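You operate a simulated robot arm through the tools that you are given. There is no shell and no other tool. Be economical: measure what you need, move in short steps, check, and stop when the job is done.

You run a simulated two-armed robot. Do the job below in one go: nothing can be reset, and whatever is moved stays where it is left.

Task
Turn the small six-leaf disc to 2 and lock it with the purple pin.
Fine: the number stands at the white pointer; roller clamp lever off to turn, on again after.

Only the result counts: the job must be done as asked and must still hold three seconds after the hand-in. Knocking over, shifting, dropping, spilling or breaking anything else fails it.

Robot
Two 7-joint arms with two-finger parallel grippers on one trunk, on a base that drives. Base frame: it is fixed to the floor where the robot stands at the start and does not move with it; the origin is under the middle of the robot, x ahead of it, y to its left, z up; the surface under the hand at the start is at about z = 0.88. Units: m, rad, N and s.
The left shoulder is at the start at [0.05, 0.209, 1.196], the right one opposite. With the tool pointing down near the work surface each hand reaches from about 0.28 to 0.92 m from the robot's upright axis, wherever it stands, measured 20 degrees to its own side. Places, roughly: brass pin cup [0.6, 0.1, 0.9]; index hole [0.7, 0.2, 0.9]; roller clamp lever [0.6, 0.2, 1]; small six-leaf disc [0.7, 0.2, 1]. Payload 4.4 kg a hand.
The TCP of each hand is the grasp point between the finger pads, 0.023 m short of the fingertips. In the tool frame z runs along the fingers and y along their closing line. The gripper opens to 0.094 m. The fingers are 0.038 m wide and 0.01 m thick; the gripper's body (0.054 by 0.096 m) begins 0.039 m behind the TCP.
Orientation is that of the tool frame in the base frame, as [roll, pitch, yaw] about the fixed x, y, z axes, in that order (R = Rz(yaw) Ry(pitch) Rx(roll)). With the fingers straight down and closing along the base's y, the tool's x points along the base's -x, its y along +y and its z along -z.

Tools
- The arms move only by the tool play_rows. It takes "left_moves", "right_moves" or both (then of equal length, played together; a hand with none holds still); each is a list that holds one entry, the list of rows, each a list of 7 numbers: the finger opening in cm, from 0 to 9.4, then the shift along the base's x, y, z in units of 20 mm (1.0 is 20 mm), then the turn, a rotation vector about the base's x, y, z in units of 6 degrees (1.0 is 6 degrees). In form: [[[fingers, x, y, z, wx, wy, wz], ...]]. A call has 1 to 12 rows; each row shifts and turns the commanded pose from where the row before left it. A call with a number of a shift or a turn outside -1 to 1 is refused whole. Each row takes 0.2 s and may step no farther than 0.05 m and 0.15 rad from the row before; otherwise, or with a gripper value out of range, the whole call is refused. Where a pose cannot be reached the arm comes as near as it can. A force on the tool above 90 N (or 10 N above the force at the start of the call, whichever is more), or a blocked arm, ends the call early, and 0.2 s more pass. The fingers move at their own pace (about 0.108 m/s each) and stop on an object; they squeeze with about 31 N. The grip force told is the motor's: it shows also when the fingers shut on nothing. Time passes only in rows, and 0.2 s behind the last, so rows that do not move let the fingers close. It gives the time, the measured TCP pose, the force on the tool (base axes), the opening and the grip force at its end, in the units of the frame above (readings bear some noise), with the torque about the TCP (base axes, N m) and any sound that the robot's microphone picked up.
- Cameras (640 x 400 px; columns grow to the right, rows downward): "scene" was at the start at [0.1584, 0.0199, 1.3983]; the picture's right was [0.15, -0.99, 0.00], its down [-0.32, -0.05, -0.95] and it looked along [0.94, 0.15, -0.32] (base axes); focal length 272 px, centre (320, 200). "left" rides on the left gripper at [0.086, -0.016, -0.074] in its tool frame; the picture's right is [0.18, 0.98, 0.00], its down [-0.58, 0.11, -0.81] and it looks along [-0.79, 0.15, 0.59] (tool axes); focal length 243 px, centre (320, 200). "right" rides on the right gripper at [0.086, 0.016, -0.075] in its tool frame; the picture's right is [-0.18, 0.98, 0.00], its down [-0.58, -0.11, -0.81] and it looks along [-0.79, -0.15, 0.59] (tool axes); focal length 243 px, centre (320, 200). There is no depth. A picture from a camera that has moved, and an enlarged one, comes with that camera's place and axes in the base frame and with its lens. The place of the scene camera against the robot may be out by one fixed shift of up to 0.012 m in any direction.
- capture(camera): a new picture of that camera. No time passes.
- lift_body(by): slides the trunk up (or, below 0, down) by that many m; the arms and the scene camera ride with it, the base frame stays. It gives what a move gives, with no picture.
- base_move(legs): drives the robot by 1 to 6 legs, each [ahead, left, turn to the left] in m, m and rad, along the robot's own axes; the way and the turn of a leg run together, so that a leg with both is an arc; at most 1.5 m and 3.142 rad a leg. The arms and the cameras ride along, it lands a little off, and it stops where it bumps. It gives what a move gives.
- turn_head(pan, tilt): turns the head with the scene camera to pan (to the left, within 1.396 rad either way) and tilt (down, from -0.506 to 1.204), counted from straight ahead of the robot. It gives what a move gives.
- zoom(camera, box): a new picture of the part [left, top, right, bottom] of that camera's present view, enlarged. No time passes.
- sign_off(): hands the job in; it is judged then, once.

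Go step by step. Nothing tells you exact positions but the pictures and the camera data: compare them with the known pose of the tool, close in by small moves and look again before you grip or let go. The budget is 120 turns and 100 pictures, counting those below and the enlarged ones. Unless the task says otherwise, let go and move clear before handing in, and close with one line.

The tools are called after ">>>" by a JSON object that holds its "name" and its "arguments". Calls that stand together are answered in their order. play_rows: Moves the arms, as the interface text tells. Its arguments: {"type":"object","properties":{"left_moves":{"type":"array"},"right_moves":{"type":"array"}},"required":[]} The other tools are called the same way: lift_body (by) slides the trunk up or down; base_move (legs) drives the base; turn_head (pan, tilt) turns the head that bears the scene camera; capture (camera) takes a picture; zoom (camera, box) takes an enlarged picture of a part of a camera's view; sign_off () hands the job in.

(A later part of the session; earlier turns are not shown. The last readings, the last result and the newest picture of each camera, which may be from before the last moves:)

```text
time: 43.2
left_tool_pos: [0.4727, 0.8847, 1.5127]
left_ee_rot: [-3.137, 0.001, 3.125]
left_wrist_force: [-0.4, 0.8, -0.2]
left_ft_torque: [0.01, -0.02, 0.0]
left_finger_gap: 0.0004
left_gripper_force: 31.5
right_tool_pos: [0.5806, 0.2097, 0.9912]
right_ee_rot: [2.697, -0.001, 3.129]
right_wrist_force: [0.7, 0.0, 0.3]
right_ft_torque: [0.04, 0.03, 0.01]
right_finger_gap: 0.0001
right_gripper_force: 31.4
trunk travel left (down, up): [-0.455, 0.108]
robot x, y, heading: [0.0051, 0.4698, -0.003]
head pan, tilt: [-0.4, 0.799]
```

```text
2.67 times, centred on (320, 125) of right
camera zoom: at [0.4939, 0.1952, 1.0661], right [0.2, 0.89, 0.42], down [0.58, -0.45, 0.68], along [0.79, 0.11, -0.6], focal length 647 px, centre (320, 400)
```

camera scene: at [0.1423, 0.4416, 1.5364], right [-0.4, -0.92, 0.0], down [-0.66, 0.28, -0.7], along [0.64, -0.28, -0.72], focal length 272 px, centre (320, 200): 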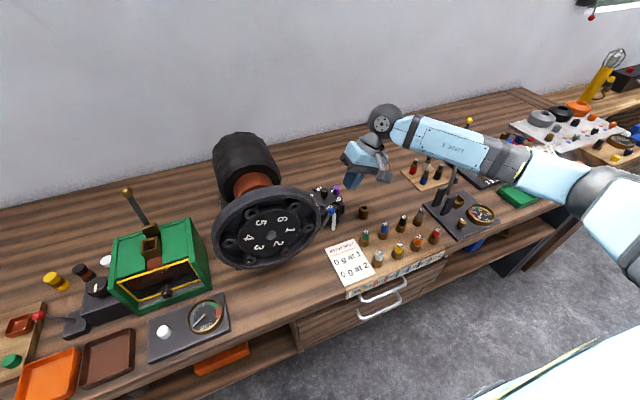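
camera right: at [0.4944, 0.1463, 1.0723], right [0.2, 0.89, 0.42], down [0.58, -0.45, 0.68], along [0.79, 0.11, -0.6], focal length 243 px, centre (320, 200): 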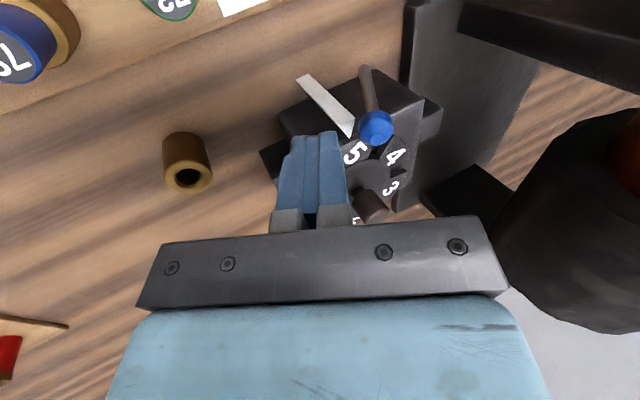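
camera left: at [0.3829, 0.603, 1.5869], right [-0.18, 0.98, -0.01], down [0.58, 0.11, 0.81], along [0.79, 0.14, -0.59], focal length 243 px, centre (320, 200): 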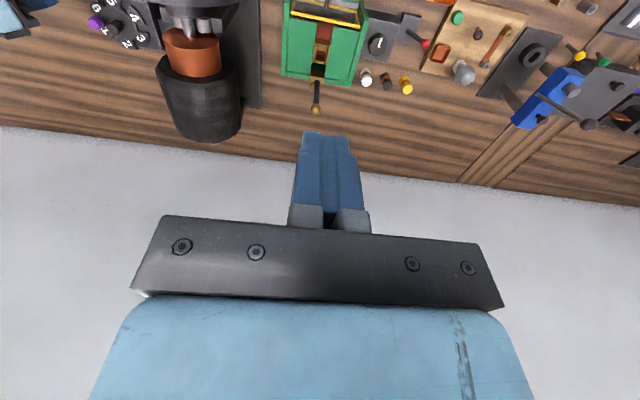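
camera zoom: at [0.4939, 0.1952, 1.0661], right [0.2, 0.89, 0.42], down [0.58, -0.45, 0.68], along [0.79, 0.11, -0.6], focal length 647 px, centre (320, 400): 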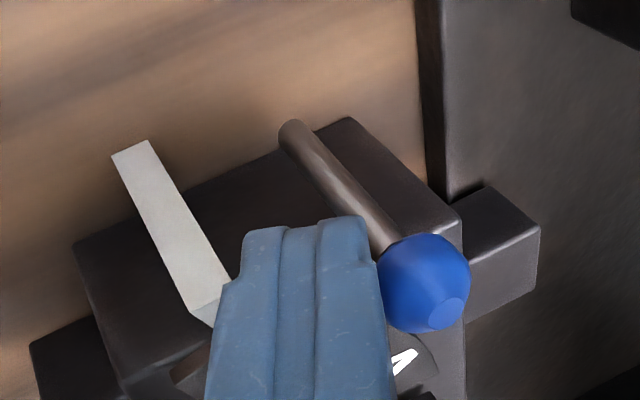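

The lever moves freely. I'll keep pushing until it reaches a stop.

>>> {"name": "play_rows", "arguments": {"right_moves": [[[0, 0, 0.5, -0.1, 0, 0, 0], [0, 0, 0.5, -0.15, 0, 0, 0], [0, 0, 0.4, -0.1, 0, 0, 0], [0, 0, 0, 0, 0, 0, 0]]]}}

>>> {"name": "zoom", "arguments": {"camera": "right", "box": [200, 50, 440, 200]}}

```text
time: 44.2
left_tool_pos: [0.4735, 0.8846, 1.5126]
left_ee_rot: [-3.137, 0.002, 3.125]
left_wrist_force: [-0.7, 0.4, 0.3]
left_ft_torque: [-0.02, 0.0, -0.02]
left_finger_gap: 0.0
left_gripper_force: 31.0
right_tool_pos: [0.5818, 0.2374, 0.9836]
right_ee_rot: [2.698, 0.0, 3.13]
right_wrist_force: [-0.2, -0.2, -0.5]
right_ft_torque: [-0.02, 0.04, 0.0]
right_finger_gap: 0.0001
right_gripper_force: 30.2
trunk travel left (down, up): [-0.455, 0.108]
robot x, y, heading: [0.0059, 0.4675, -0.01]
head pan, tilt: [-0.4, 0.799]
```

```text
2.67 times, centred on (320, 125) of right
camera zoom: at [0.494, 0.2224, 1.0594], right [0.2, 0.89, 0.42], down [0.58, -0.45, 0.68], along [0.79, 0.11, -0.6], focal length 647 px, centre (320, 400)
```

zoom: 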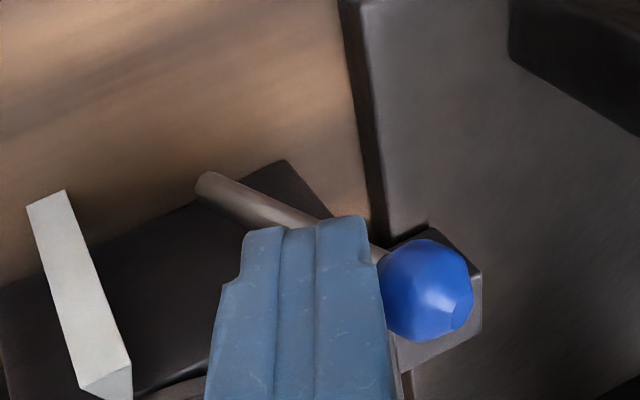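

>>> {"name": "play_rows", "arguments": {"right_moves": [[[0, 0, 0.5, -0.35, 0, 0, 0], [0, 0, 0.4, -0.4, 0, 0, 0], [0, 0, 0, 0, 0, 0, 0]]]}}

>>> {"name": "zoom", "arguments": {"camera": "right", "box": [200, 50, 440, 200]}}

>>> {"name": "zoom", "arguments": {"camera": "scene", "box": [280, 150, 400, 250]}}

```text
time: 45.2
left_tool_pos: [0.4691, 0.8813, 1.5137]
left_ee_rot: [-3.137, 0.007, 3.12]
left_wrist_force: [-0.1, 0.9, 0.4]
left_ft_torque: [-0.01, 0.05, 0.02]
left_finger_gap: 0.0
left_gripper_force: 30.9
right_tool_pos: [0.5823, 0.243, 0.9796]
right_ee_rot: [2.702, 0.013, 3.112]
right_wrist_force: [-27.2, -31.4, 34.2]
right_ft_torque: [0.08, 0.19, 0.23]
right_finger_gap: 0.0
right_gripper_force: 31.0
trunk travel left (down, up): [-0.455, 0.108]
robot x, y, heading: [0.0014, 0.4705, -0.013]
head pan, tilt: [-0.4, 0.799]
stopped in row 3 (right hand): the force on the tool passed its limit at 91 N (the readings are from after the stop); the commanded pose is now the measured one
```

```text
2.67 times, centred on (320, 125) of right
camera zoom: at [0.4932, 0.2301, 1.0527], right [0.2, 0.88, 0.42], down [0.56, -0.46, 0.69], along [0.8, 0.09, -0.59], focal length 647 px, centre (320, 400)
```

zoom: 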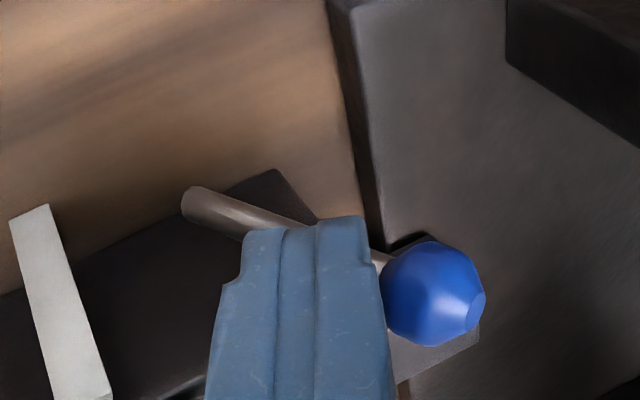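

```text
4.00 times, centred on (340, 200) of scene
camera zoom: at [0.1353, 0.4389, 1.5366], right [-0.4, -0.92, 0.0], down [-0.65, 0.29, -0.7], along [0.64, -0.28, -0.71], focal length 1088 px, centre (240, 200)
```

zoom: 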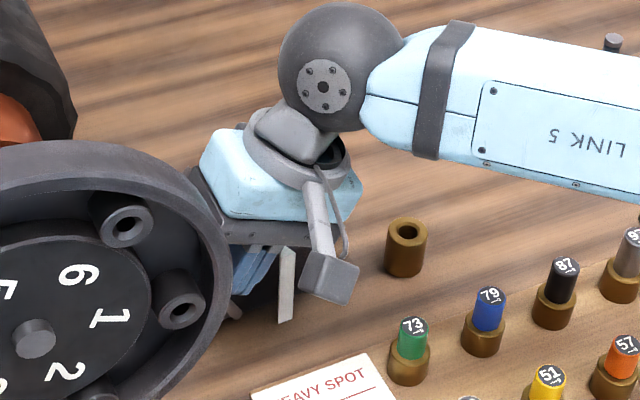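

The lever has hit its stop on the far side, so it should be off. I'll back away and up.

>>> {"name": "play_rows", "arguments": {"right_moves": [[[0, 0, -0.5, 0.3, 0, 0, 0], [0, 0, -1, 0.6, 0, 0, 0], [0, 0, -1, 1, 0, 0, 0], [0, 0, -1, 1, 0, 0, 0], [0, 0, 0, 1, 0, 0, 0], [0, 0, 0, 1, -1, 0, 0], [0, 0, 0, 1, -1, 0, 0], [0, 0, 0, 1, -1, 0, 0], [0, 0, 0, 1, -1, 0, 0], [5, 0, 0, 0, 0, 0, 0]]]}}

>>> {"name": "capture", "arguments": {"camera": "right"}}

>>> {"name": "capture", "arguments": {"camera": "scene"}}

```text
time: 47.4
left_tool_pos: [0.4744, 0.8839, 1.5121]
left_ee_rot: [-3.136, 0.002, 3.123]
left_wrist_force: [-0.1, -0.7, -0.1]
left_ft_torque: [0.01, -0.01, 0.0]
left_finger_gap: 0.0001
left_gripper_force: 30.8
right_tool_pos: [0.5884, 0.1801, 1.1315]
right_ee_rot: [3.121, 0.021, 3.122]
right_wrist_force: [0.2, 0.2, 1.0]
right_ft_torque: [0.02, 0.03, -0.01]
right_finger_gap: 0.0499
right_gripper_force: 0.0
trunk travel left (down, up): [-0.455, 0.108]
robot x, y, heading: [0.002, 0.4661, -0.01]
head pan, tilt: [-0.4, 0.799]
```

```text
66 pictures are left
camera right: at [0.4987, 0.1965, 1.2061], right [0.2, 0.98, 0.02], down [0.56, -0.14, 0.81], along [0.8, -0.15, -0.58], focal length 243 px, centre (320, 200)
```

right: 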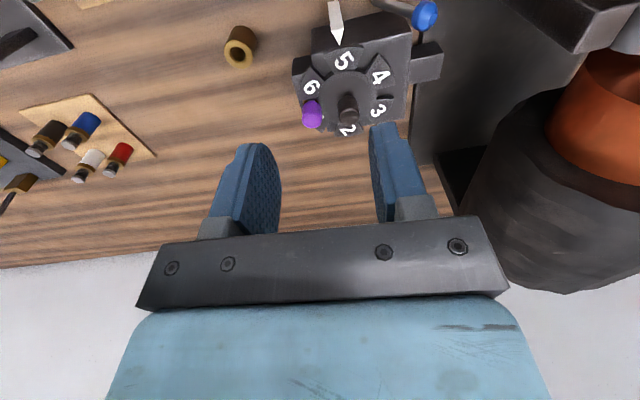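

```text
65 pictures are left
camera scene: at [0.1423, 0.4401, 1.5364], right [-0.4, -0.92, 0.0], down [-0.66, 0.29, -0.7], along [0.64, -0.28, -0.72], focal length 272 px, centre (320, 200)
```

scene: 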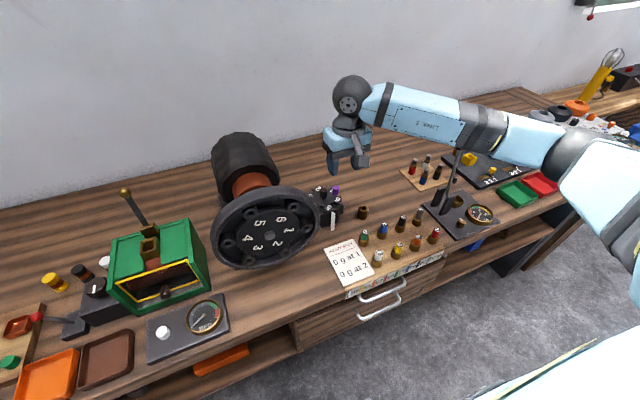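

The lever is now over at +y. Next I pull the pin: I'll rotate the right hand 90° so the fingers close along x, above the pin.

>>> {"name": "play_rows", "arguments": {"right_moves": [[[5, 0.3, -0.1, 0, -0.2, 0.2, 1], [5, 0.3, -0.1, 0, 0, 0, 1], [5, 0.3, -0.1, 0, 0, 0, 1], [5, 0.3, -0.1, 0, 0, 0, 1], [5, 0.3, -0.1, 0, 0, 0, 1], [5, 0.3, -0.1, 0, 0, 0, 1], [5, 0.3, -0.1, 0, 0, 0, 1], [5, 0.3, -0.1, 0, 0, 0, 1], [5, 0.3, -0.1, 0, 0, 0, 1], [5, 0.3, -0.1, 0, 0, 0, 1], [5, 0.3, -0.1, 0, 0, 0, 1], [5, 0.3, 0, 0, 0, 0, 1]]]}}

>>> {"name": "play_rows", "arguments": {"right_moves": [[[5, 0, 0, 0, 0, 0, 1], [5, 0, 0, 0, 0, 0, 1], [5, 0, 0, 0, 0, 0, 1], [5, 0, 0, 0, 0, 0, 0]]]}}

>>> {"name": "capture", "arguments": {"camera": "right"}}

```text
time: 50.0
left_tool_pos: [0.4753, 0.8839, 1.5112]
left_ee_rot: [-3.135, 0.001, 3.125]
left_wrist_force: [-0.6, -1.1, 0.3]
left_ft_torque: [-0.01, -0.01, 0.0]
left_finger_gap: 0.0
left_gripper_force: 30.7
right_tool_pos: [0.6255, 0.1664, 1.1319]
right_ee_rot: [-3.141, -0.004, -2.48]
right_wrist_force: [-0.4, -0.1, -0.6]
right_ft_torque: [0.0, 0.02, -0.03]
right_finger_gap: 0.0501
right_gripper_force: 0.0
right hand out of reach, approached as far as the arm can: row 7, 8, 9, 10, 11, 12
trunk travel left (down, up): [-0.455, 0.108]
robot x, y, heading: [0.0014, 0.4661, -0.012]
head pan, tilt: [-0.4, 0.799]
```

```text
time: 51.0
left_tool_pos: [0.4736, 0.8828, 1.5125]
left_ee_rot: [-3.136, 0.002, 3.123]
left_wrist_force: [-0.5, 0.1, 0.0]
left_ft_torque: [-0.02, -0.01, -0.03]
left_finger_gap: 0.0
left_gripper_force: 31.4
right_tool_pos: [0.6109, 0.1624, 1.15]
right_ee_rot: [-3.102, 0.003, -2.412]
right_wrist_force: [-0.2, 1.2, 0.5]
right_ft_torque: [0.01, -0.06, 0.02]
right_finger_gap: 0.0499
right_gripper_force: 0.1
right hand out of reach, approached as far as the arm can: row 1, 2, 3
trunk travel left (down, up): [-0.455, 0.108]
robot x, y, heading: [-0.0006, 0.466, -0.011]
head pan, tilt: [-0.4, 0.799]
```

```text
64 pictures are left
camera right: at [0.5321, 0.12, 1.2236], right [-0.52, 0.86, -0.04], down [0.48, 0.33, 0.81], along [0.71, 0.4, -0.58], focal length 243 px, centre (320, 200)
```

right: 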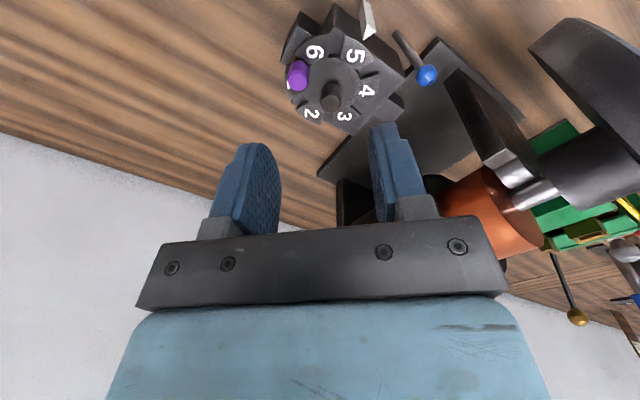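

The yaw is limited this way, so I'll turn the other way.

>>> {"name": "play_rows", "arguments": {"right_moves": [[[5, 0, 0, 0, 0, 0, -1], [5, 0, 0, 0, 0, 0, -1], [5, 0, 0, 0, 0, 0, -1], [5, 0, 0, 0, 0, 0, -1], [5, 0, 0, 0, 0, 0, -1], [5, 0, 0, 0, 0, 0, -1], [5, 0, 0, 0, 0, 0, -1], [5, 0, 0, 0, 0, 0, -1], [5, 0, 0, 0, 0, 0, -1], [5, 0, 0, 0, 0, 0, -1], [5, 0, 0, 0, 0, 0, -1], [5, 0, 0, 0, 0, 0, -1]]]}}

>>> {"name": "play_rows", "arguments": {"right_moves": [[[5, 0, 0, 0, 0, 0, -1], [5, 0, 0, 0, 0, 0, -1], [5, 0, 0, 0, 0, 0, -1], [5, 0, 0, 0, 0, 0, -1], [5, 0, 0, 0, 0, 0, -1], [5, 0, 0, 0, 0, 0, -1], [5, 0, 0, 0, 0, 0, -1], [5, 0, 0, 0, 0, 0, -1], [5, 0, 0, 0, 0, 0, -1], [5, 0, 0, 0, 0, 0, -1], [5, 0, 0, 0, 0, 0, -1], [5, 0, 0, 0, 0, 0, -1]]]}}

>>> {"name": "play_rows", "arguments": {"right_moves": [[[5, 0, 0, 0, 0, 0, -1], [5, 0, 0, 0, 0, 0, -1], [5, 0, 0, 0, 0, 0, -1], [5, 0, 0, 0, 0, 0, -1], [5, 0, 0, 0, 0, 0, -1], [5, 0, 0, 0, 0, 0, -1], [5, 0, 0, 0, 0, 0, 0]]]}}

>>> {"name": "capture", "arguments": {"camera": "right"}}

```text
time: 53.6
left_tool_pos: [0.4754, 0.8839, 1.5115]
left_ee_rot: [-3.135, 0.001, 3.123]
left_wrist_force: [-0.6, 0.1, -0.3]
left_ft_torque: [0.01, 0.0, -0.02]
left_finger_gap: 0.0002
left_gripper_force: 31.3
right_tool_pos: [0.6122, 0.1631, 1.1485]
right_ee_rot: [-3.1, 0.002, 2.609]
right_wrist_force: [-0.1, 0.6, 0.0]
right_ft_torque: [0.02, 0.03, 0.01]
right_finger_gap: 0.0499
right_gripper_force: 0.0
trunk travel left (down, up): [-0.455, 0.108]
robot x, y, heading: [0.0034, 0.4683, -0.006]
head pan, tilt: [-0.4, 0.799]
```

```text
time: 56.2
left_tool_pos: [0.4744, 0.8834, 1.5117]
left_ee_rot: [-3.138, 0.001, 3.123]
left_wrist_force: [0.6, 1.1, 1.4]
left_ft_torque: [0.01, 0.01, 0.0]
left_finger_gap: 0.0
left_gripper_force: 31.2
right_tool_pos: [0.6118, 0.1631, 1.1488]
right_ee_rot: [-3.101, 0.001, 1.357]
right_wrist_force: [-0.3, -1.0, 0.1]
right_ft_torque: [0.01, 0.01, 0.01]
right_finger_gap: 0.0505
right_gripper_force: 0.0
trunk travel left (down, up): [-0.455, 0.108]
robot x, y, heading: [0.0006, 0.4691, -0.009]
head pan, tilt: [-0.4, 0.799]
```

```text
time: 57.8
left_tool_pos: [0.4731, 0.8838, 1.5123]
left_ee_rot: [-3.138, 0.001, 3.124]
left_wrist_force: [0.0, -1.2, -0.8]
left_ft_torque: [0.0, 0.01, -0.01]
left_finger_gap: 0.0001
left_gripper_force: 30.2
right_tool_pos: [0.61, 0.1631, 1.1491]
right_ee_rot: [-3.103, 0.003, 0.729]
right_wrist_force: [-0.2, 0.3, 0.3]
right_ft_torque: [-0.03, 0.0, -0.03]
right_finger_gap: 0.0501
right_gripper_force: 0.0
trunk travel left (down, up): [-0.455, 0.108]
robot x, y, heading: [0.0043, 0.4659, -0.009]
head pan, tilt: [-0.4, 0.799]
```

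```text
63 pictures are left
camera right: at [0.687, 0.2067, 1.2229], right [0.52, -0.86, -0.04], down [-0.48, -0.33, 0.81], along [-0.71, -0.4, -0.58], focal length 243 px, centre (320, 200)
```

right: 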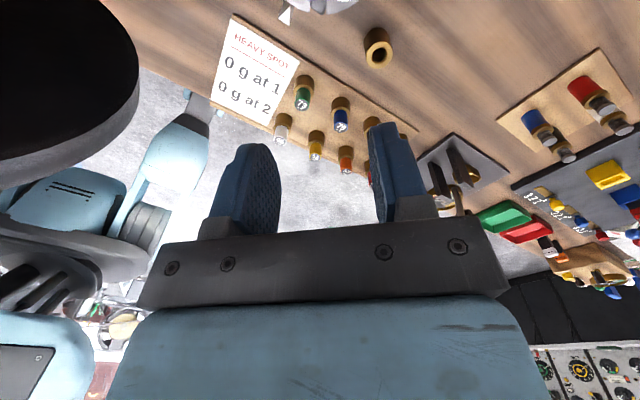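

The negative direction has plenty of range: the fingers can sweep at least 180°. I'm returning to yaw 90°, centred over the pin.

>>> {"name": "play_rows", "arguments": {"right_moves": [[[5, 0.31, -0.02, -0.15, 0, 0, 1], [5, 0.31, -0.02, -0.15, 0, 0, 1], [5, 0.31, -0.02, -0.15, 0, 0, 1], [5, 0.31, -0.02, -0.15, 0, 0, 1], [5, 0.31, -0.02, -0.15, 0, 0, 1], [5, 0.31, -0.02, -0.15, 0, 0, 1], [5, 0.31, -0.02, -0.15, 0, 0, 1], [5, 0.31, -0.02, 0, 0, 0, 1], [5, 0, 0, 0, 0, -0.36, 0.04], [5, 0, 0, 0, 0, 0, 0]]]}}

>>> {"name": "capture", "arguments": {"camera": "right"}}

```text
time: 60.0
left_tool_pos: [0.4739, 0.8839, 1.5115]
left_ee_rot: [-3.136, 0.002, 3.122]
left_wrist_force: [-1.0, 0.4, -0.6]
left_ft_torque: [0.02, -0.02, 0.0]
left_finger_gap: 0.0
left_gripper_force: 30.9
right_tool_pos: [0.6618, 0.1597, 1.1277]
right_ee_rot: [-3.138, 0.002, 1.57]
right_wrist_force: [-0.9, -0.4, -0.2]
right_ft_torque: [0.03, 0.01, 0.02]
right_finger_gap: 0.0498
right_gripper_force: 0.0
trunk travel left (down, up): [-0.455, 0.108]
robot x, y, heading: [0.0074, 0.467, -0.007]
head pan, tilt: [-0.4, 0.799]
```

```text
62 pictures are left
camera right: at [0.6765, 0.247, 1.203], right [0.98, -0.18, 0.0], down [-0.11, -0.58, 0.81], along [-0.15, -0.79, -0.59], focal length 243 px, centre (320, 200)
```

right: 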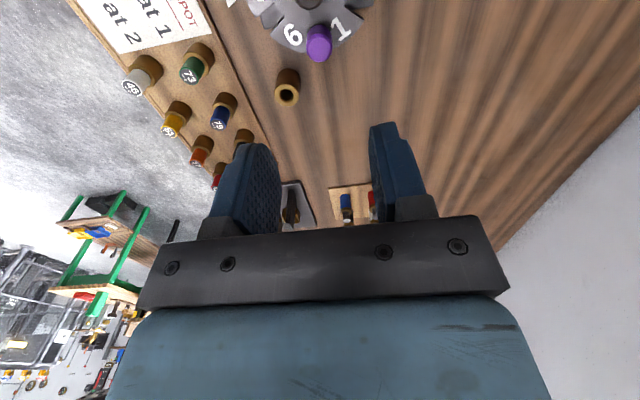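

The pin at (0.660, 0.161) is confirmed, and the cup hole is at about (0.603, 0.089) with its rim at z≈0.916. I'm descending over the pin.

>>> {"name": "play_rows", "arguments": {"right_moves": [[[5, -0.03, 0.03, -1, 0, 0, 0], [5, -0.03, 0, -1, 0, 0, 0], [5, 0, 0, -1, 0, 0, 0], [5, 0, 0, -1, 0, 0, 0], [5, 0, 0, -1, 0, 0, 0], [5, 0, 0, -0.5, 0, 0, 0], [5, 0, 0, -0.5, 0, 0, 0], [5, 0, 0, 0, 0, 0, 0]]]}}

>>> {"name": "capture", "arguments": {"camera": "right"}}

>>> {"name": "zoom", "arguments": {"camera": "scene", "box": [280, 140, 400, 240]}}

```text
time: 61.8
left_tool_pos: [0.4748, 0.8843, 1.5121]
left_ee_rot: [-3.137, 0.002, 3.123]
left_wrist_force: [-0.1, -0.6, -0.4]
left_ft_torque: [-0.02, 0.03, -0.05]
left_finger_gap: 0.0001
left_gripper_force: 31.1
right_tool_pos: [0.6602, 0.1588, 1.0072]
right_ee_rot: [-3.141, 0.002, 1.57]
right_wrist_force: [-0.5, 0.2, -0.1]
right_ft_torque: [-0.01, 0.06, -0.03]
right_finger_gap: 0.0502
right_gripper_force: 0.2
trunk travel left (down, up): [-0.455, 0.108]
robot x, y, heading: [-0.0021, 0.4697, -0.006]
head pan, tilt: [-0.4, 0.799]
```

```text
61 pictures are left
camera right: at [0.675, 0.248, 1.0825], right [0.98, -0.18, 0.0], down [-0.11, -0.58, 0.81], along [-0.15, -0.79, -0.59], focal length 243 px, centre (320, 200)
```

right: 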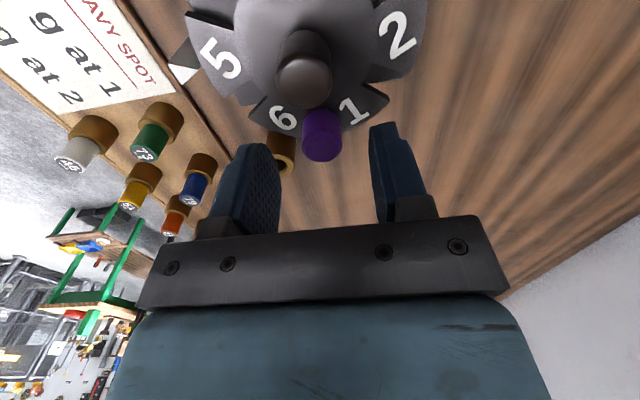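

```text
4.00 times, centred on (340, 190) of scene
camera zoom: at [0.1423, 0.4406, 1.5364], right [-0.4, -0.92, 0.0], down [-0.66, 0.29, -0.7], along [0.64, -0.28, -0.72], focal length 1088 px, centre (240, 240)
```

zoom: 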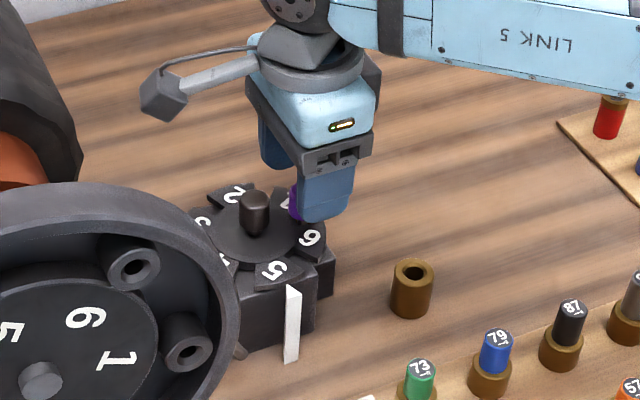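

It's centred. I'll descend to about z 0.984 and close on the pin head.

>>> {"name": "play_rows", "arguments": {"right_moves": [[[5, 0, 0, -0.6, 0, 0, 0], [5, 0, 0, -0.55, 0, 0, 0], [5, 0, 0, 0, 0, 0, 0], [0, 0, 0, 0, 0, 0, 0], [0, 0, 0, 0, 0, 0, 0], [0, 0, 0, 0, 0, 0, 0]]]}}

>>> {"name": "capture", "arguments": {"camera": "right"}}

```text
time: 63.2
left_tool_pos: [0.4751, 0.8839, 1.5123]
left_ee_rot: [-3.137, 0.001, 3.122]
left_wrist_force: [0.1, -1.1, -0.4]
left_ft_torque: [-0.01, 0.01, 0.0]
left_finger_gap: 0.0002
left_gripper_force: 31.1
right_tool_pos: [0.6607, 0.1593, 0.9853]
right_ee_rot: [-3.14, 0.004, 1.573]
right_wrist_force: [-0.3, 0.2, -0.2]
right_ft_torque: [-0.01, -0.06, 0.04]
right_finger_gap: 0.0205
right_gripper_force: 30.8
trunk travel left (down, up): [-0.455, 0.108]
robot x, y, heading: [0.0011, 0.4672, -0.012]
head pan, tilt: [-0.4, 0.799]
```

```text
59 pictures are left
camera right: at [0.6753, 0.2469, 1.0599], right [0.98, -0.18, 0.0], down [-0.11, -0.58, 0.81], along [-0.15, -0.79, -0.59], focal length 243 px, centre (320, 200)
```

right: 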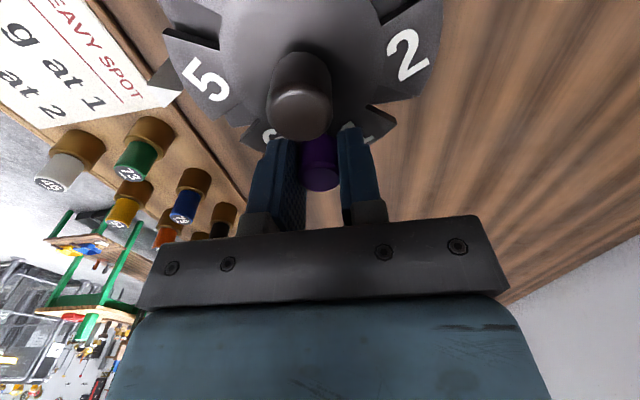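

I've got the pin head (20.5 mm). I'm lifting straight up.

>>> {"name": "play_rows", "arguments": {"right_moves": [[[0, 0, 0, 0.4, 0, 0, 0], [0, 0, 0, 0.6, 0, 0, 0], [0, 0, 0, 1, 0, 0, 0], [0, 0, 0, 1, 0, 0, 0], [0, 0, 0, 1, 0, 0, 0], [0, 0, 0, 0, 0, 0, 0]]]}}

>>> {"name": "capture", "arguments": {"camera": "right"}}

>>> {"name": "zoom", "arguments": {"camera": "scene", "box": [280, 140, 400, 240]}}

```text
time: 64.6
left_tool_pos: [0.4746, 0.8827, 1.5111]
left_ee_rot: [-3.136, 0.003, 3.123]
left_wrist_force: [-0.4, 0.1, -0.3]
left_ft_torque: [0.02, 0.02, -0.01]
left_finger_gap: 0.0001
left_gripper_force: 30.5
right_tool_pos: [0.6594, 0.1608, 1.0658]
right_ee_rot: [-3.14, 0.001, 1.572]
right_wrist_force: [0.0, -0.1, -0.4]
right_ft_torque: [0.0, 0.03, 0.01]
right_finger_gap: 0.0206
right_gripper_force: 30.8
trunk travel left (down, up): [-0.455, 0.108]
robot x, y, heading: [-0.001, 0.4692, -0.01]
head pan, tilt: [-0.4, 0.799]
```

```text
58 pictures are left
camera right: at [0.6758, 0.2471, 1.1403], right [0.98, -0.18, 0.0], down [-0.11, -0.58, 0.81], along [-0.15, -0.79, -0.59], focal length 243 px, centre (320, 200)
```

right: 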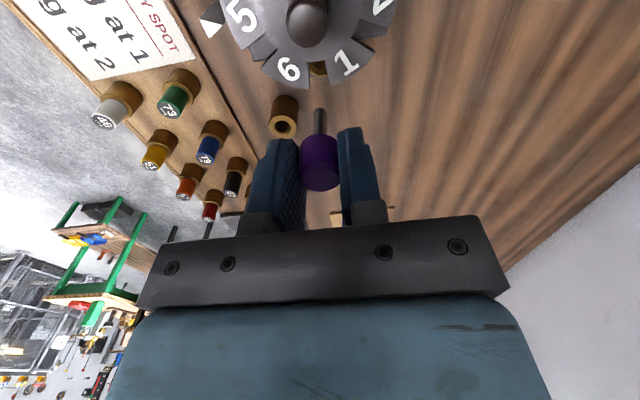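

```text
4.00 times, centred on (340, 190) of scene
camera zoom: at [0.1426, 0.4404, 1.5363], right [-0.4, -0.92, 0.0], down [-0.66, 0.29, -0.7], along [0.64, -0.28, -0.72], focal length 1088 px, centre (240, 240)
```

zoom: 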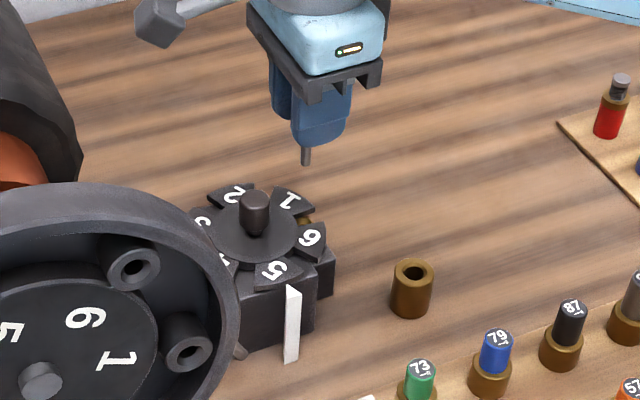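

The pin is out. I'll move it over the brass cup at about (0.603, 0.089) and descend to just above it.

>>> {"name": "play_rows", "arguments": {"right_moves": [[[0, -0.7, -0.9, 0, 0, 0, 0], [0, -0.7, -0.9, 0, 0, 0, 0], [0, -0.7, -0.9, 0, 0, 0, 0], [0, -0.72, -0.89, -0.5, 0, 0, 0], [0, 0, 0, -1, 0, 0, 0], [0, 0, 0, -1, 0, 0, 0], [0, 0, 0, -0.5, 0, 0, 0], [0, 0, 0, 0, 0, 0, 0]]]}}

>>> {"name": "capture", "arguments": {"camera": "right"}}

>>> {"name": "zoom", "arguments": {"camera": "scene", "box": [320, 160, 416, 240]}}

```text
time: 66.4
left_tool_pos: [0.4746, 0.8835, 1.5111]
left_ee_rot: [-3.137, 0.0, 3.122]
left_wrist_force: [0.5, 0.4, 0.2]
left_ft_torque: [-0.01, 0.0, 0.03]
left_finger_gap: 0.0
left_gripper_force: 30.9
right_tool_pos: [0.6035, 0.0877, 1.005]
right_ee_rot: [-3.139, 0.002, 1.571]
right_wrist_force: [0.0, 0.3, -0.7]
right_ft_torque: [-0.04, 0.04, -0.01]
right_finger_gap: 0.0205
right_gripper_force: 31.4
trunk travel left (down, up): [-0.455, 0.108]
robot x, y, heading: [0.0022, 0.4684, -0.013]
head pan, tilt: [-0.4, 0.799]
```

```text
56 pictures are left
camera right: at [0.6186, 0.1754, 1.0794], right [0.98, -0.18, 0.0], down [-0.11, -0.58, 0.81], along [-0.15, -0.79, -0.59], focal length 243 px, centre (320, 200)
```

right: 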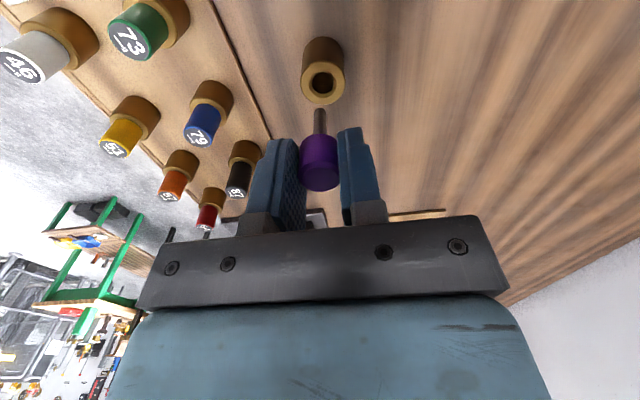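

```text
5.00 times, centred on (368, 200) of scene
camera zoom: at [0.1426, 0.4408, 1.5364], right [-0.4, -0.92, 0.0], down [-0.66, 0.29, -0.7], along [0.64, -0.28, -0.72], focal length 1360 px, centre (80, 200)
```

zoom: 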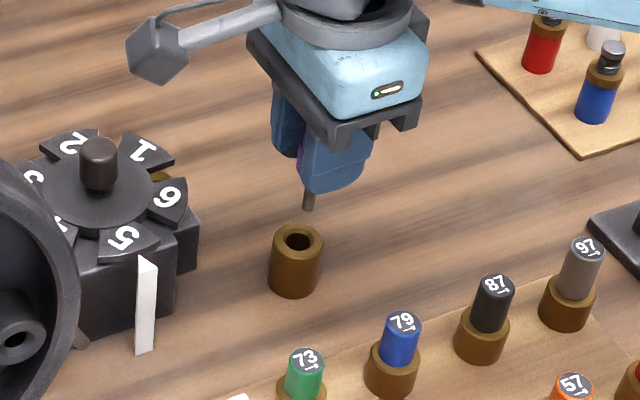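

The shank tip is almost over the hole, so I'll nudge (+1, +1.5 mm) and lower until the tip just enters.

>>> {"name": "play_rows", "arguments": {"right_moves": [[[0, 0.05, 0.08, -0.4, 0, 0, 0], [0, 0, 0, -0.4, 0, 0, 0], [0, 0, 0, -0.4, 0, 0, 0], [0, 0, 0, 0, 0, 0, 0]]]}}

>>> {"name": "zoom", "arguments": {"camera": "right", "box": [260, 50, 380, 125]}}

>>> {"name": "zoom", "arguments": {"camera": "scene", "box": [344, 180, 392, 220]}}

```text
time: 67.4
left_tool_pos: [0.4741, 0.8837, 1.5115]
left_ee_rot: [-3.135, 0.002, 3.123]
left_wrist_force: [-0.3, -0.2, -0.9]
left_ft_torque: [-0.02, 0.0, 0.02]
left_finger_gap: 0.0001
left_gripper_force: 30.9
right_tool_pos: [0.6047, 0.0888, 0.9803]
right_ee_rot: [-3.141, 0.001, 1.572]
right_wrist_force: [0.8, -0.5, -0.6]
right_ft_torque: [0.01, -0.01, 0.0]
right_finger_gap: 0.0206
right_gripper_force: 30.6
trunk travel left (down, up): [-0.455, 0.108]
robot x, y, heading: [0.0035, 0.467, -0.013]
head pan, tilt: [-0.4, 0.799]
```

```text
5.33 times, centred on (320, 88) of right
camera zoom: at [0.6198, 0.1771, 1.0556], right [0.98, -0.18, 0.0], down [-0.11, -0.58, 0.81], along [-0.15, -0.79, -0.59], focal length 1294 px, centre (320, 800)
```

zoom: 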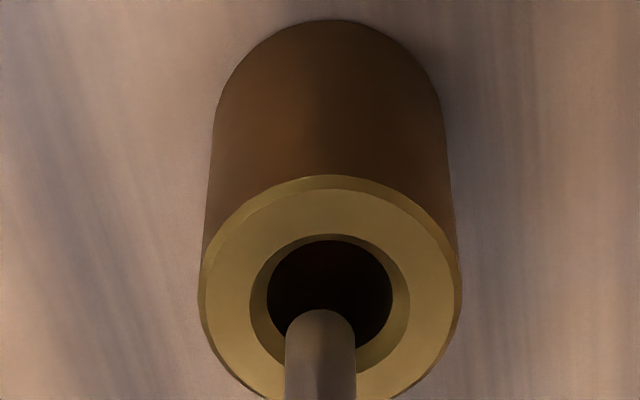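

```text
10.00 times, centred on (368, 200) of scene
camera zoom: at [0.1424, 0.4406, 1.5364], right [-0.4, -0.92, 0.0], down [-0.66, 0.29, -0.7], along [0.64, -0.28, -0.72], focal length 2719 px, centre (-160, 200)
```

zoom: 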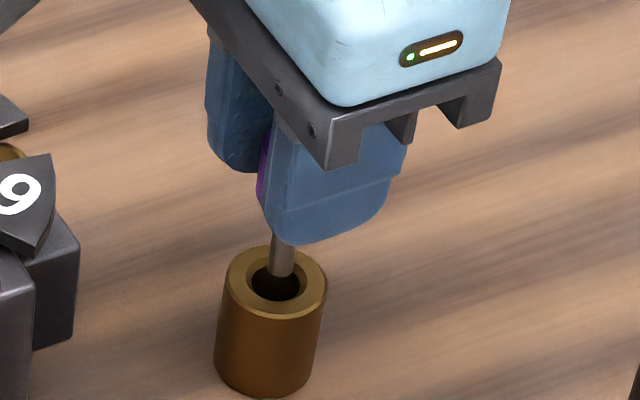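

Tip just above the rim; nudging (+1, +1.3 mm) and lowering.

>>> {"name": "play_rows", "arguments": {"right_moves": [[[0, 0.05, 0.065, 0, 0, 0, 0], [0, 0, 0, -0.3, 0, 0, 0], [0, 0, 0, -0.3, 0, 0, 0], [0, 0, 0, 0, 0, 0, 0]]]}}

>>> {"name": "zoom", "arguments": {"camera": "right", "box": [260, 50, 380, 125]}}

```text
time: 68.4
left_tool_pos: [0.4741, 0.8825, 1.5114]
left_ee_rot: [-3.137, 0.002, 3.123]
left_wrist_force: [0.3, 0.2, 0.0]
left_ft_torque: [0.01, -0.01, 0.0]
left_finger_gap: 0.0
left_gripper_force: 30.5
right_tool_pos: [0.6065, 0.0907, 0.9688]
right_ee_rot: [-3.139, 0.002, 1.571]
right_wrist_force: [-0.5, -0.5, -0.3]
right_ft_torque: [0.01, 0.02, -0.03]
right_finger_gap: 0.0207
right_gripper_force: 31.3
trunk travel left (down, up): [-0.455, 0.108]
robot x, y, heading: [0.0059, 0.4677, -0.008]
head pan, tilt: [-0.4, 0.799]
```

```text
5.33 times, centred on (320, 88) of right
camera zoom: at [0.6212, 0.1783, 1.0434], right [0.98, -0.18, 0.0], down [-0.11, -0.58, 0.81], along [-0.15, -0.79, -0.59], focal length 1294 px, centre (320, 800)
```

zoom: 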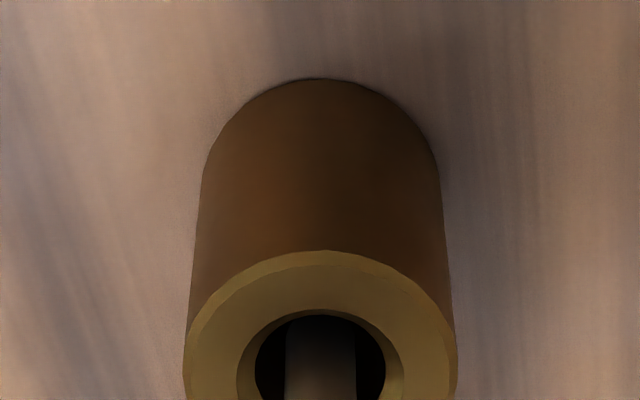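

The shank is in the hole, centred with no force. I'm lowering further.

>>> {"name": "play_rows", "arguments": {"right_moves": [[[0, 0, 0, -0.4, 0, 0, 0], [0, 0, 0, -0.4, 0, 0, 0], [0, 0, 0, -0.2, 0, 0, 0], [0, 0, 0, 0, 0, 0, 0]]]}}

>>> {"name": "zoom", "arguments": {"camera": "scene", "box": [344, 180, 392, 220]}}

>>> {"name": "capture", "arguments": {"camera": "right"}}

```text
time: 69.4
left_tool_pos: [0.4738, 0.884, 1.5121]
left_ee_rot: [-3.136, 0.001, 3.122]
left_wrist_force: [-0.3, 0.3, 0.0]
left_ft_torque: [-0.01, 0.0, 0.03]
left_finger_gap: 0.0001
left_gripper_force: 31.3
right_tool_pos: [0.6069, 0.0905, 0.9491]
right_ee_rot: [-3.14, 0.002, 1.573]
right_wrist_force: [-0.4, -0.2, -0.8]
right_ft_torque: [-0.01, 0.01, -0.01]
right_finger_gap: 0.0211
right_gripper_force: 31.3
trunk travel left (down, up): [-0.455, 0.108]
robot x, y, heading: [0.0034, 0.4662, -0.009]
head pan, tilt: [-0.4, 0.799]
```

```text
10.00 times, centred on (368, 200) of scene
camera zoom: at [0.1424, 0.4405, 1.5364], right [-0.4, -0.92, 0.0], down [-0.66, 0.29, -0.7], along [0.64, -0.28, -0.72], focal length 2719 px, centre (-160, 200)
```

zoom: 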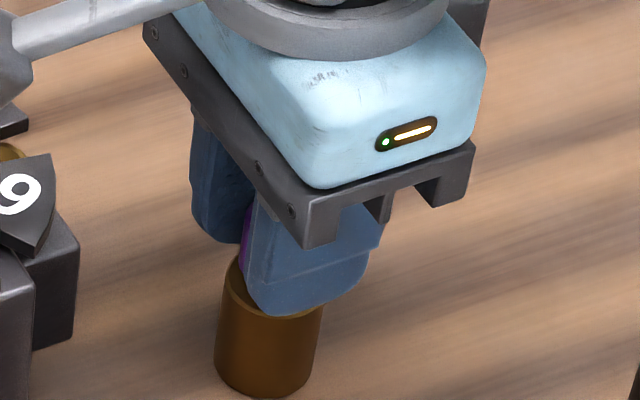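

```text
50 pictures are left
camera right: at [0.6212, 0.1782, 1.024], right [0.98, -0.18, 0.0], down [-0.11, -0.58, 0.81], along [-0.15, -0.79, -0.59], focal length 243 px, centre (320, 200)
```

right: 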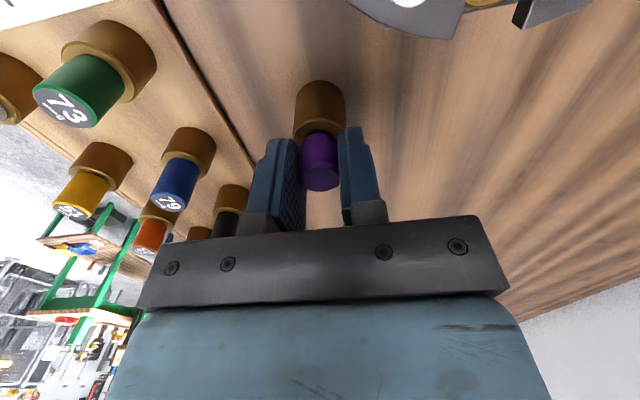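

>>> {"name": "play_rows", "arguments": {"right_moves": [[[0, 0, 0, -0.2, 0, 0, 0], [0, 0, 0, 0, 0, 0, 0], [4.5, 0, 0, 0, 0, 0, 0], [4.5, 0, 0, 0, 0, 0, 0], [4.5, 0, 0, 0.5, 0, 0, 0], [4.5, 0, 0, 1, 0, 0, 0], [4.5, 0, 0, 1, 0, 0, 0], [4.5, 0, 0, 1, 0, 0, 0], [4.5, 0, 0, 0, 0, 0, 0]]]}}

>>> {"name": "capture", "arguments": {"camera": "right"}}

```text
time: 71.4
left_tool_pos: [0.4746, 0.8819, 1.5117]
left_ee_rot: [-3.136, 0.001, 3.122]
left_wrist_force: [0.1, -0.6, -0.3]
left_ft_torque: [0.01, 0.0, -0.02]
left_finger_gap: 0.0001
left_gripper_force: 30.6
right_tool_pos: [0.6062, 0.0918, 1.0142]
right_ee_rot: [-3.141, -0.001, 1.571]
right_wrist_force: [-0.2, -0.5, 0.1]
right_ft_torque: [-0.01, -0.01, -0.01]
right_finger_gap: 0.0448
right_gripper_force: 0.1
trunk travel left (down, up): [-0.455, 0.108]
robot x, y, heading: [0.0027, 0.4701, -0.016]
head pan, tilt: [-0.4, 0.799]
```

```text
49 pictures are left
camera right: at [0.6204, 0.1794, 1.09], right [0.98, -0.18, 0.0], down [-0.11, -0.58, 0.81], along [-0.15, -0.79, -0.59], focal length 243 px, centre (320, 200)
```

right: 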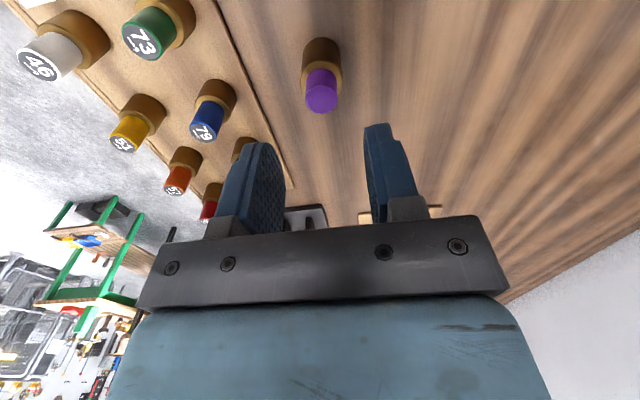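

The pin is parked securely. Now I'll move over the knob at (0.6575, 0.200).

>>> {"name": "play_rows", "arguments": {"right_moves": [[[5, 0, 0, 1, 0, 0, 0], [5, 0, 0, 1, 0, 0, 0], [5, 0.42, 0.9, 0, 0, 0, 0], [5, 0.42, 0.9, 0, 0, 0, 0], [5, 0.43, 0.9, 0, 0, 0, 0], [5, 0.43, 0.9, 0, 0, 0, 0], [5, 0.43, 0.9, 0, 0, 0, 0], [5, 0.43, 0.91, 0, 0, 0, 0], [5, 0, 0, -0.5, 0, 0, 0], [5, 0, 0, 0, 0, 0, 0]]]}}

>>> {"name": "capture", "arguments": {"camera": "right"}}

>>> {"name": "zoom", "arguments": {"camera": "scene", "box": [280, 140, 400, 240]}}

```text
time: 73.6
left_tool_pos: [0.4741, 0.8844, 1.5128]
left_ee_rot: [-3.137, 0.003, 3.122]
left_wrist_force: [0.3, 0.1, -0.2]
left_ft_torque: [0.02, -0.04, -0.03]
left_finger_gap: 0.0
left_gripper_force: 31.0
right_tool_pos: [0.6563, 0.1981, 1.0449]
right_ee_rot: [-3.139, 0.002, 1.569]
right_wrist_force: [0.7, -1.2, 0.2]
right_ft_torque: [0.02, 0.01, -0.02]
right_finger_gap: 0.0503
right_gripper_force: 0.1
trunk travel left (down, up): [-0.455, 0.108]
robot x, y, heading: [0.0003, 0.4701, -0.015]
head pan, tilt: [-0.4, 0.799]
```

```text
48 pictures are left
camera right: at [0.6717, 0.2867, 1.1205], right [0.98, -0.18, 0.0], down [-0.11, -0.58, 0.81], along [-0.15, -0.79, -0.59], focal length 243 px, centre (320, 200)
```

right: 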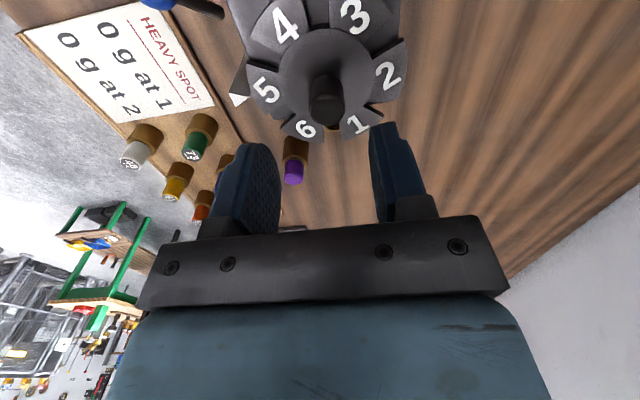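

```text
4.00 times, centred on (340, 190) of scene
camera zoom: at [0.1423, 0.4406, 1.5364], right [-0.4, -0.92, 0.0], down [-0.66, 0.29, -0.7], along [0.64, -0.28, -0.72], focal length 1088 px, centre (240, 240)
```

zoom: 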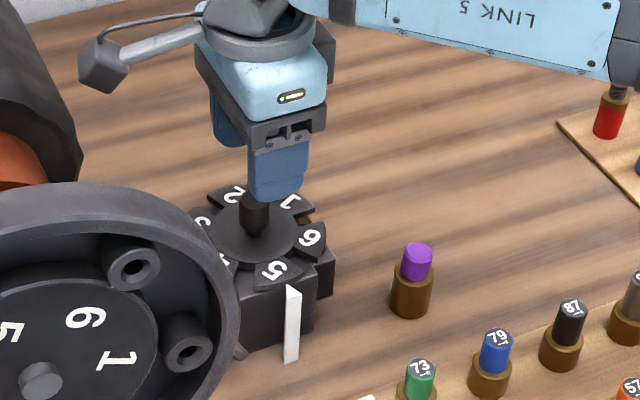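

I'm aligning to (0.658, 0.201), lowering to z≈0.99 and gripping the knob.

>>> {"name": "play_rows", "arguments": {"right_moves": [[[5, 0.09, 0.14, -0.9, 0, 0, 0], [5, 0, 0, -0.9, 0, 0, 0], [5, 0, 0, -0.9, 0, 0, 0], [5, 0, 0, 0, 0, 0, 0], [0, 0, 0, 0, 0, 0, 0], [0, 0, 0, 0, 0, 0, 0], [0, 0, 0, 0, 0, 0, 0]]]}}

>>> {"name": "capture", "arguments": {"camera": "right"}}

```text
time: 75.2
left_tool_pos: [0.4766, 0.8824, 1.513]
left_ee_rot: [-3.138, 0.0, 3.123]
left_wrist_force: [0.1, 0.3, 0.5]
left_ft_torque: [0.03, 0.01, 0.01]
left_finger_gap: 0.0003
left_gripper_force: 31.1
right_tool_pos: [0.6596, 0.1982, 0.9928]
right_ee_rot: [-3.141, 0.001, 1.567]
right_wrist_force: [19.2, -19.4, 6.2]
right_ft_torque: [-0.52, -0.25, -0.49]
right_finger_gap: 0.0225
right_gripper_force: 45.0
trunk travel left (down, up): [-0.455, 0.108]
robot x, y, heading: [-0.001, 0.4648, -0.013]
head pan, tilt: [-0.4, 0.799]
```

```text
46 pictures are left
camera right: at [0.6759, 0.2872, 1.0664], right [0.98, -0.19, 0.0], down [-0.11, -0.58, 0.81], along [-0.15, -0.79, -0.59], focal length 243 px, centre (320, 200)
```

right: 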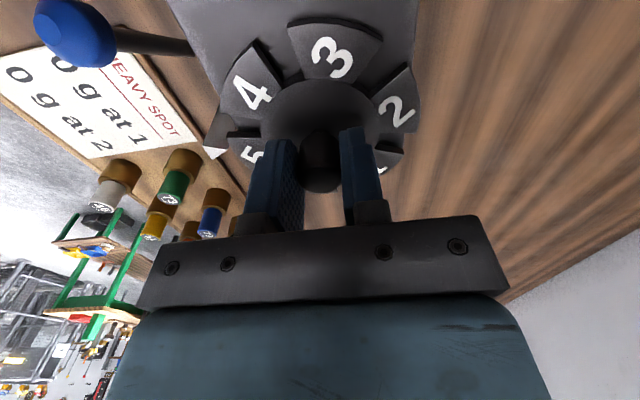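

I have the knob, but there's about 20 N of side force. I'll open briefly to see whether it comes from misalignment.

>>> {"name": "play_rows", "arguments": {"right_moves": [[[4, 0, 0, 0, 0, 0, 0], [4, 0, 0, 0, 0, 0, 0], [4, 0, 0, 0, 0, 0, 0]]]}}

>>> {"name": "turn_head", "arguments": {"pan": -0.5, "tilt": 0.8}}

>>> {"name": "zoom", "arguments": {"camera": "scene", "box": [290, 130, 450, 230]}}

```text
time: 76.0
left_tool_pos: [0.4753, 0.8796, 1.512]
left_ee_rot: [-3.138, 0.0, 3.122]
left_wrist_force: [0.0, 0.4, 0.5]
left_ft_torque: [-0.01, -0.02, -0.01]
left_finger_gap: 0.0
left_gripper_force: 30.9
right_tool_pos: [0.6591, 0.1996, 0.9908]
right_ee_rot: [-3.137, -0.001, 1.569]
right_wrist_force: [4.1, -21.7, -1.4]
right_ft_torque: [1.62, 0.4, -0.81]
right_finger_gap: 0.0398
right_gripper_force: 0.1
trunk travel left (down, up): [-0.455, 0.108]
robot x, y, heading: [-0.0025, 0.4669, -0.013]
head pan, tilt: [-0.4, 0.799]
```

```text
time: 76.7
left_tool_pos: [0.4764, 0.8803, 1.5132]
left_ee_rot: [-3.14, 0.003, 3.124]
left_wrist_force: [-1.1, -0.2, 0.1]
left_ft_torque: [0.03, -0.01, 0.0]
left_finger_gap: 0.0004
left_gripper_force: 31.1
right_tool_pos: [0.6586, 0.2001, 0.9903]
right_ee_rot: [-3.141, -0.001, 1.569]
right_wrist_force: [4.0, -23.7, -0.2]
right_ft_torque: [1.78, 0.24, -0.69]
right_finger_gap: 0.0401
right_gripper_force: 0.2
trunk travel left (down, up): [-0.455, 0.108]
robot x, y, heading: [-0.0002, 0.4702, -0.011]
head pan, tilt: [-0.499, 0.799]
```

```text
4.00 times, centred on (370, 180) of scene
camera zoom: at [0.1394, 0.4296, 1.5362], right [-0.49, -0.87, 0.0], down [-0.63, 0.35, -0.7], along [0.61, -0.34, -0.72], focal length 1088 px, centre (120, 280)
```

zoom: 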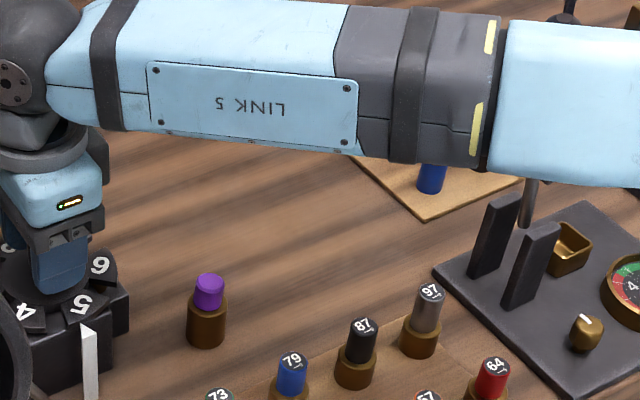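

The contact is the hand's camera touching the motor bracket on the +y side. I'll back off and turn the hand so the camera sweeps over the -x side instead, making two 90° clockwise turns from yaw ≈205°.

>>> {"name": "play_rows", "arguments": {"right_moves": [[[5, 0, -0.15, 0.5, 0, 0, 0], [5, 0, 0, 1, 0, 0, 0], [5, 0, 0, 1, 0, 0, 0], [5, 0, -1, 1, 0, 0, 0], [5, 0, -1, 0, 0, 0, 1], [5, 0, 0, 0, 0, 0, 1], [5, 0, 0, 0, 0, 0, 1], [5, 0, 0, 0, 0, 0, 1], [5, 0, 0, 0, 0, 0, 1], [5, 0, 0, 0, 0, 0, 1], [5, 0, 0, 0, 0, 0, 1], [5, 0, 0, 0, 0, 0, 1]]]}}

>>> {"name": "play_rows", "arguments": {"right_moves": [[[5, 0, 0, 0, 0, 0, 1], [5, 0, 0, 0, 0, 0, 1], [5, 0, 0, 0, 0, 0, 1], [5, 0, 0, 0, 0, 0, 1], [5, 0, 0, 0, 0, 0, 1], [5, 0, 0, 0, 0, 0, 1], [5, 0, 0, 0, 0, 0, 1], [5, 0, 0, 0, 0, 0, 1], [5, 0, 0, 0, 0, 0, 1], [5, 0, 0.5, 0, 0, 0, 1], [5, 0, 0.5, 0, 0, 0, 1], [5, 0, 1, 0, 0, 0, 0.2]]]}}

>>> {"name": "play_rows", "arguments": {"right_moves": [[[5, 0, 0.1, 0, 0, 0, 0], [5, 0, 0, 0, 0, 0, 0]]]}}

>>> {"name": "capture", "arguments": {"camera": "right"}}

```text
time: 79.2
left_tool_pos: [0.4744, 0.8838, 1.512]
left_ee_rot: [-3.136, 0.001, 3.123]
left_wrist_force: [0.1, -0.4, -0.4]
left_ft_torque: [0.0, 0.02, 0.0]
left_finger_gap: 0.0001
left_gripper_force: 31.4
right_tool_pos: [0.6589, 0.1572, 1.0605]
right_ee_rot: [-3.138, 0.003, 2.411]
right_wrist_force: [-0.4, -0.1, 0.4]
right_ft_torque: [-0.02, 0.0, -0.01]
right_finger_gap: 0.0498
right_gripper_force: 0.1
trunk travel left (down, up): [-0.455, 0.108]
robot x, y, heading: [0.0033, 0.4683, -0.012]
head pan, tilt: [-0.499, 0.799]
```

```text
time: 81.8
left_tool_pos: [0.4746, 0.8838, 1.5118]
left_ee_rot: [-3.134, 0.001, 3.122]
left_wrist_force: [0.3, -0.5, -0.2]
left_ft_torque: [-0.03, 0.01, -0.01]
left_finger_gap: 0.0001
left_gripper_force: 31.1
right_tool_pos: [0.6586, 0.1995, 1.0601]
right_ee_rot: [-3.139, 0.0, -2.702]
right_wrist_force: [0.0, 0.3, 0.1]
right_ft_torque: [-0.03, 0.01, 0.0]
right_finger_gap: 0.0501
right_gripper_force: 0.1
trunk travel left (down, up): [-0.455, 0.108]
robot x, y, heading: [-0.0005, 0.4697, -0.013]
head pan, tilt: [-0.499, 0.799]
```

```text
time: 82.5
left_tool_pos: [0.4756, 0.8848, 1.5118]
left_ee_rot: [-3.137, 0.002, 3.122]
left_wrist_force: [-0.4, -0.7, -0.2]
left_ft_torque: [0.01, -0.01, -0.03]
left_finger_gap: 0.0
left_gripper_force: 31.2
right_tool_pos: [0.6572, 0.2009, 1.0597]
right_ee_rot: [-3.139, 0.001, -2.702]
right_wrist_force: [-1.1, -0.4, -0.3]
right_ft_torque: [0.0, -0.03, 0.01]
right_finger_gap: 0.0501
right_gripper_force: 0.1
trunk travel left (down, up): [-0.455, 0.108]
robot x, y, heading: [-0.0001, 0.4698, -0.014]
head pan, tilt: [-0.499, 0.799]
```

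```text
44 pictures are left
camera right: at [0.5716, 0.1797, 1.1351], right [-0.25, 0.97, 0.0], down [0.57, 0.15, 0.81], along [0.78, 0.2, -0.59], focal length 243 px, centre (320, 200)
```

right: 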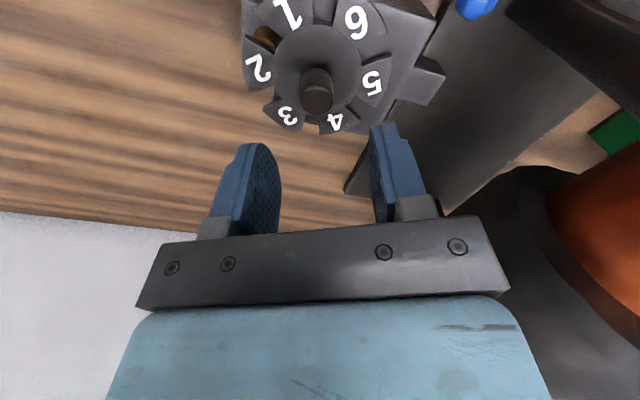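

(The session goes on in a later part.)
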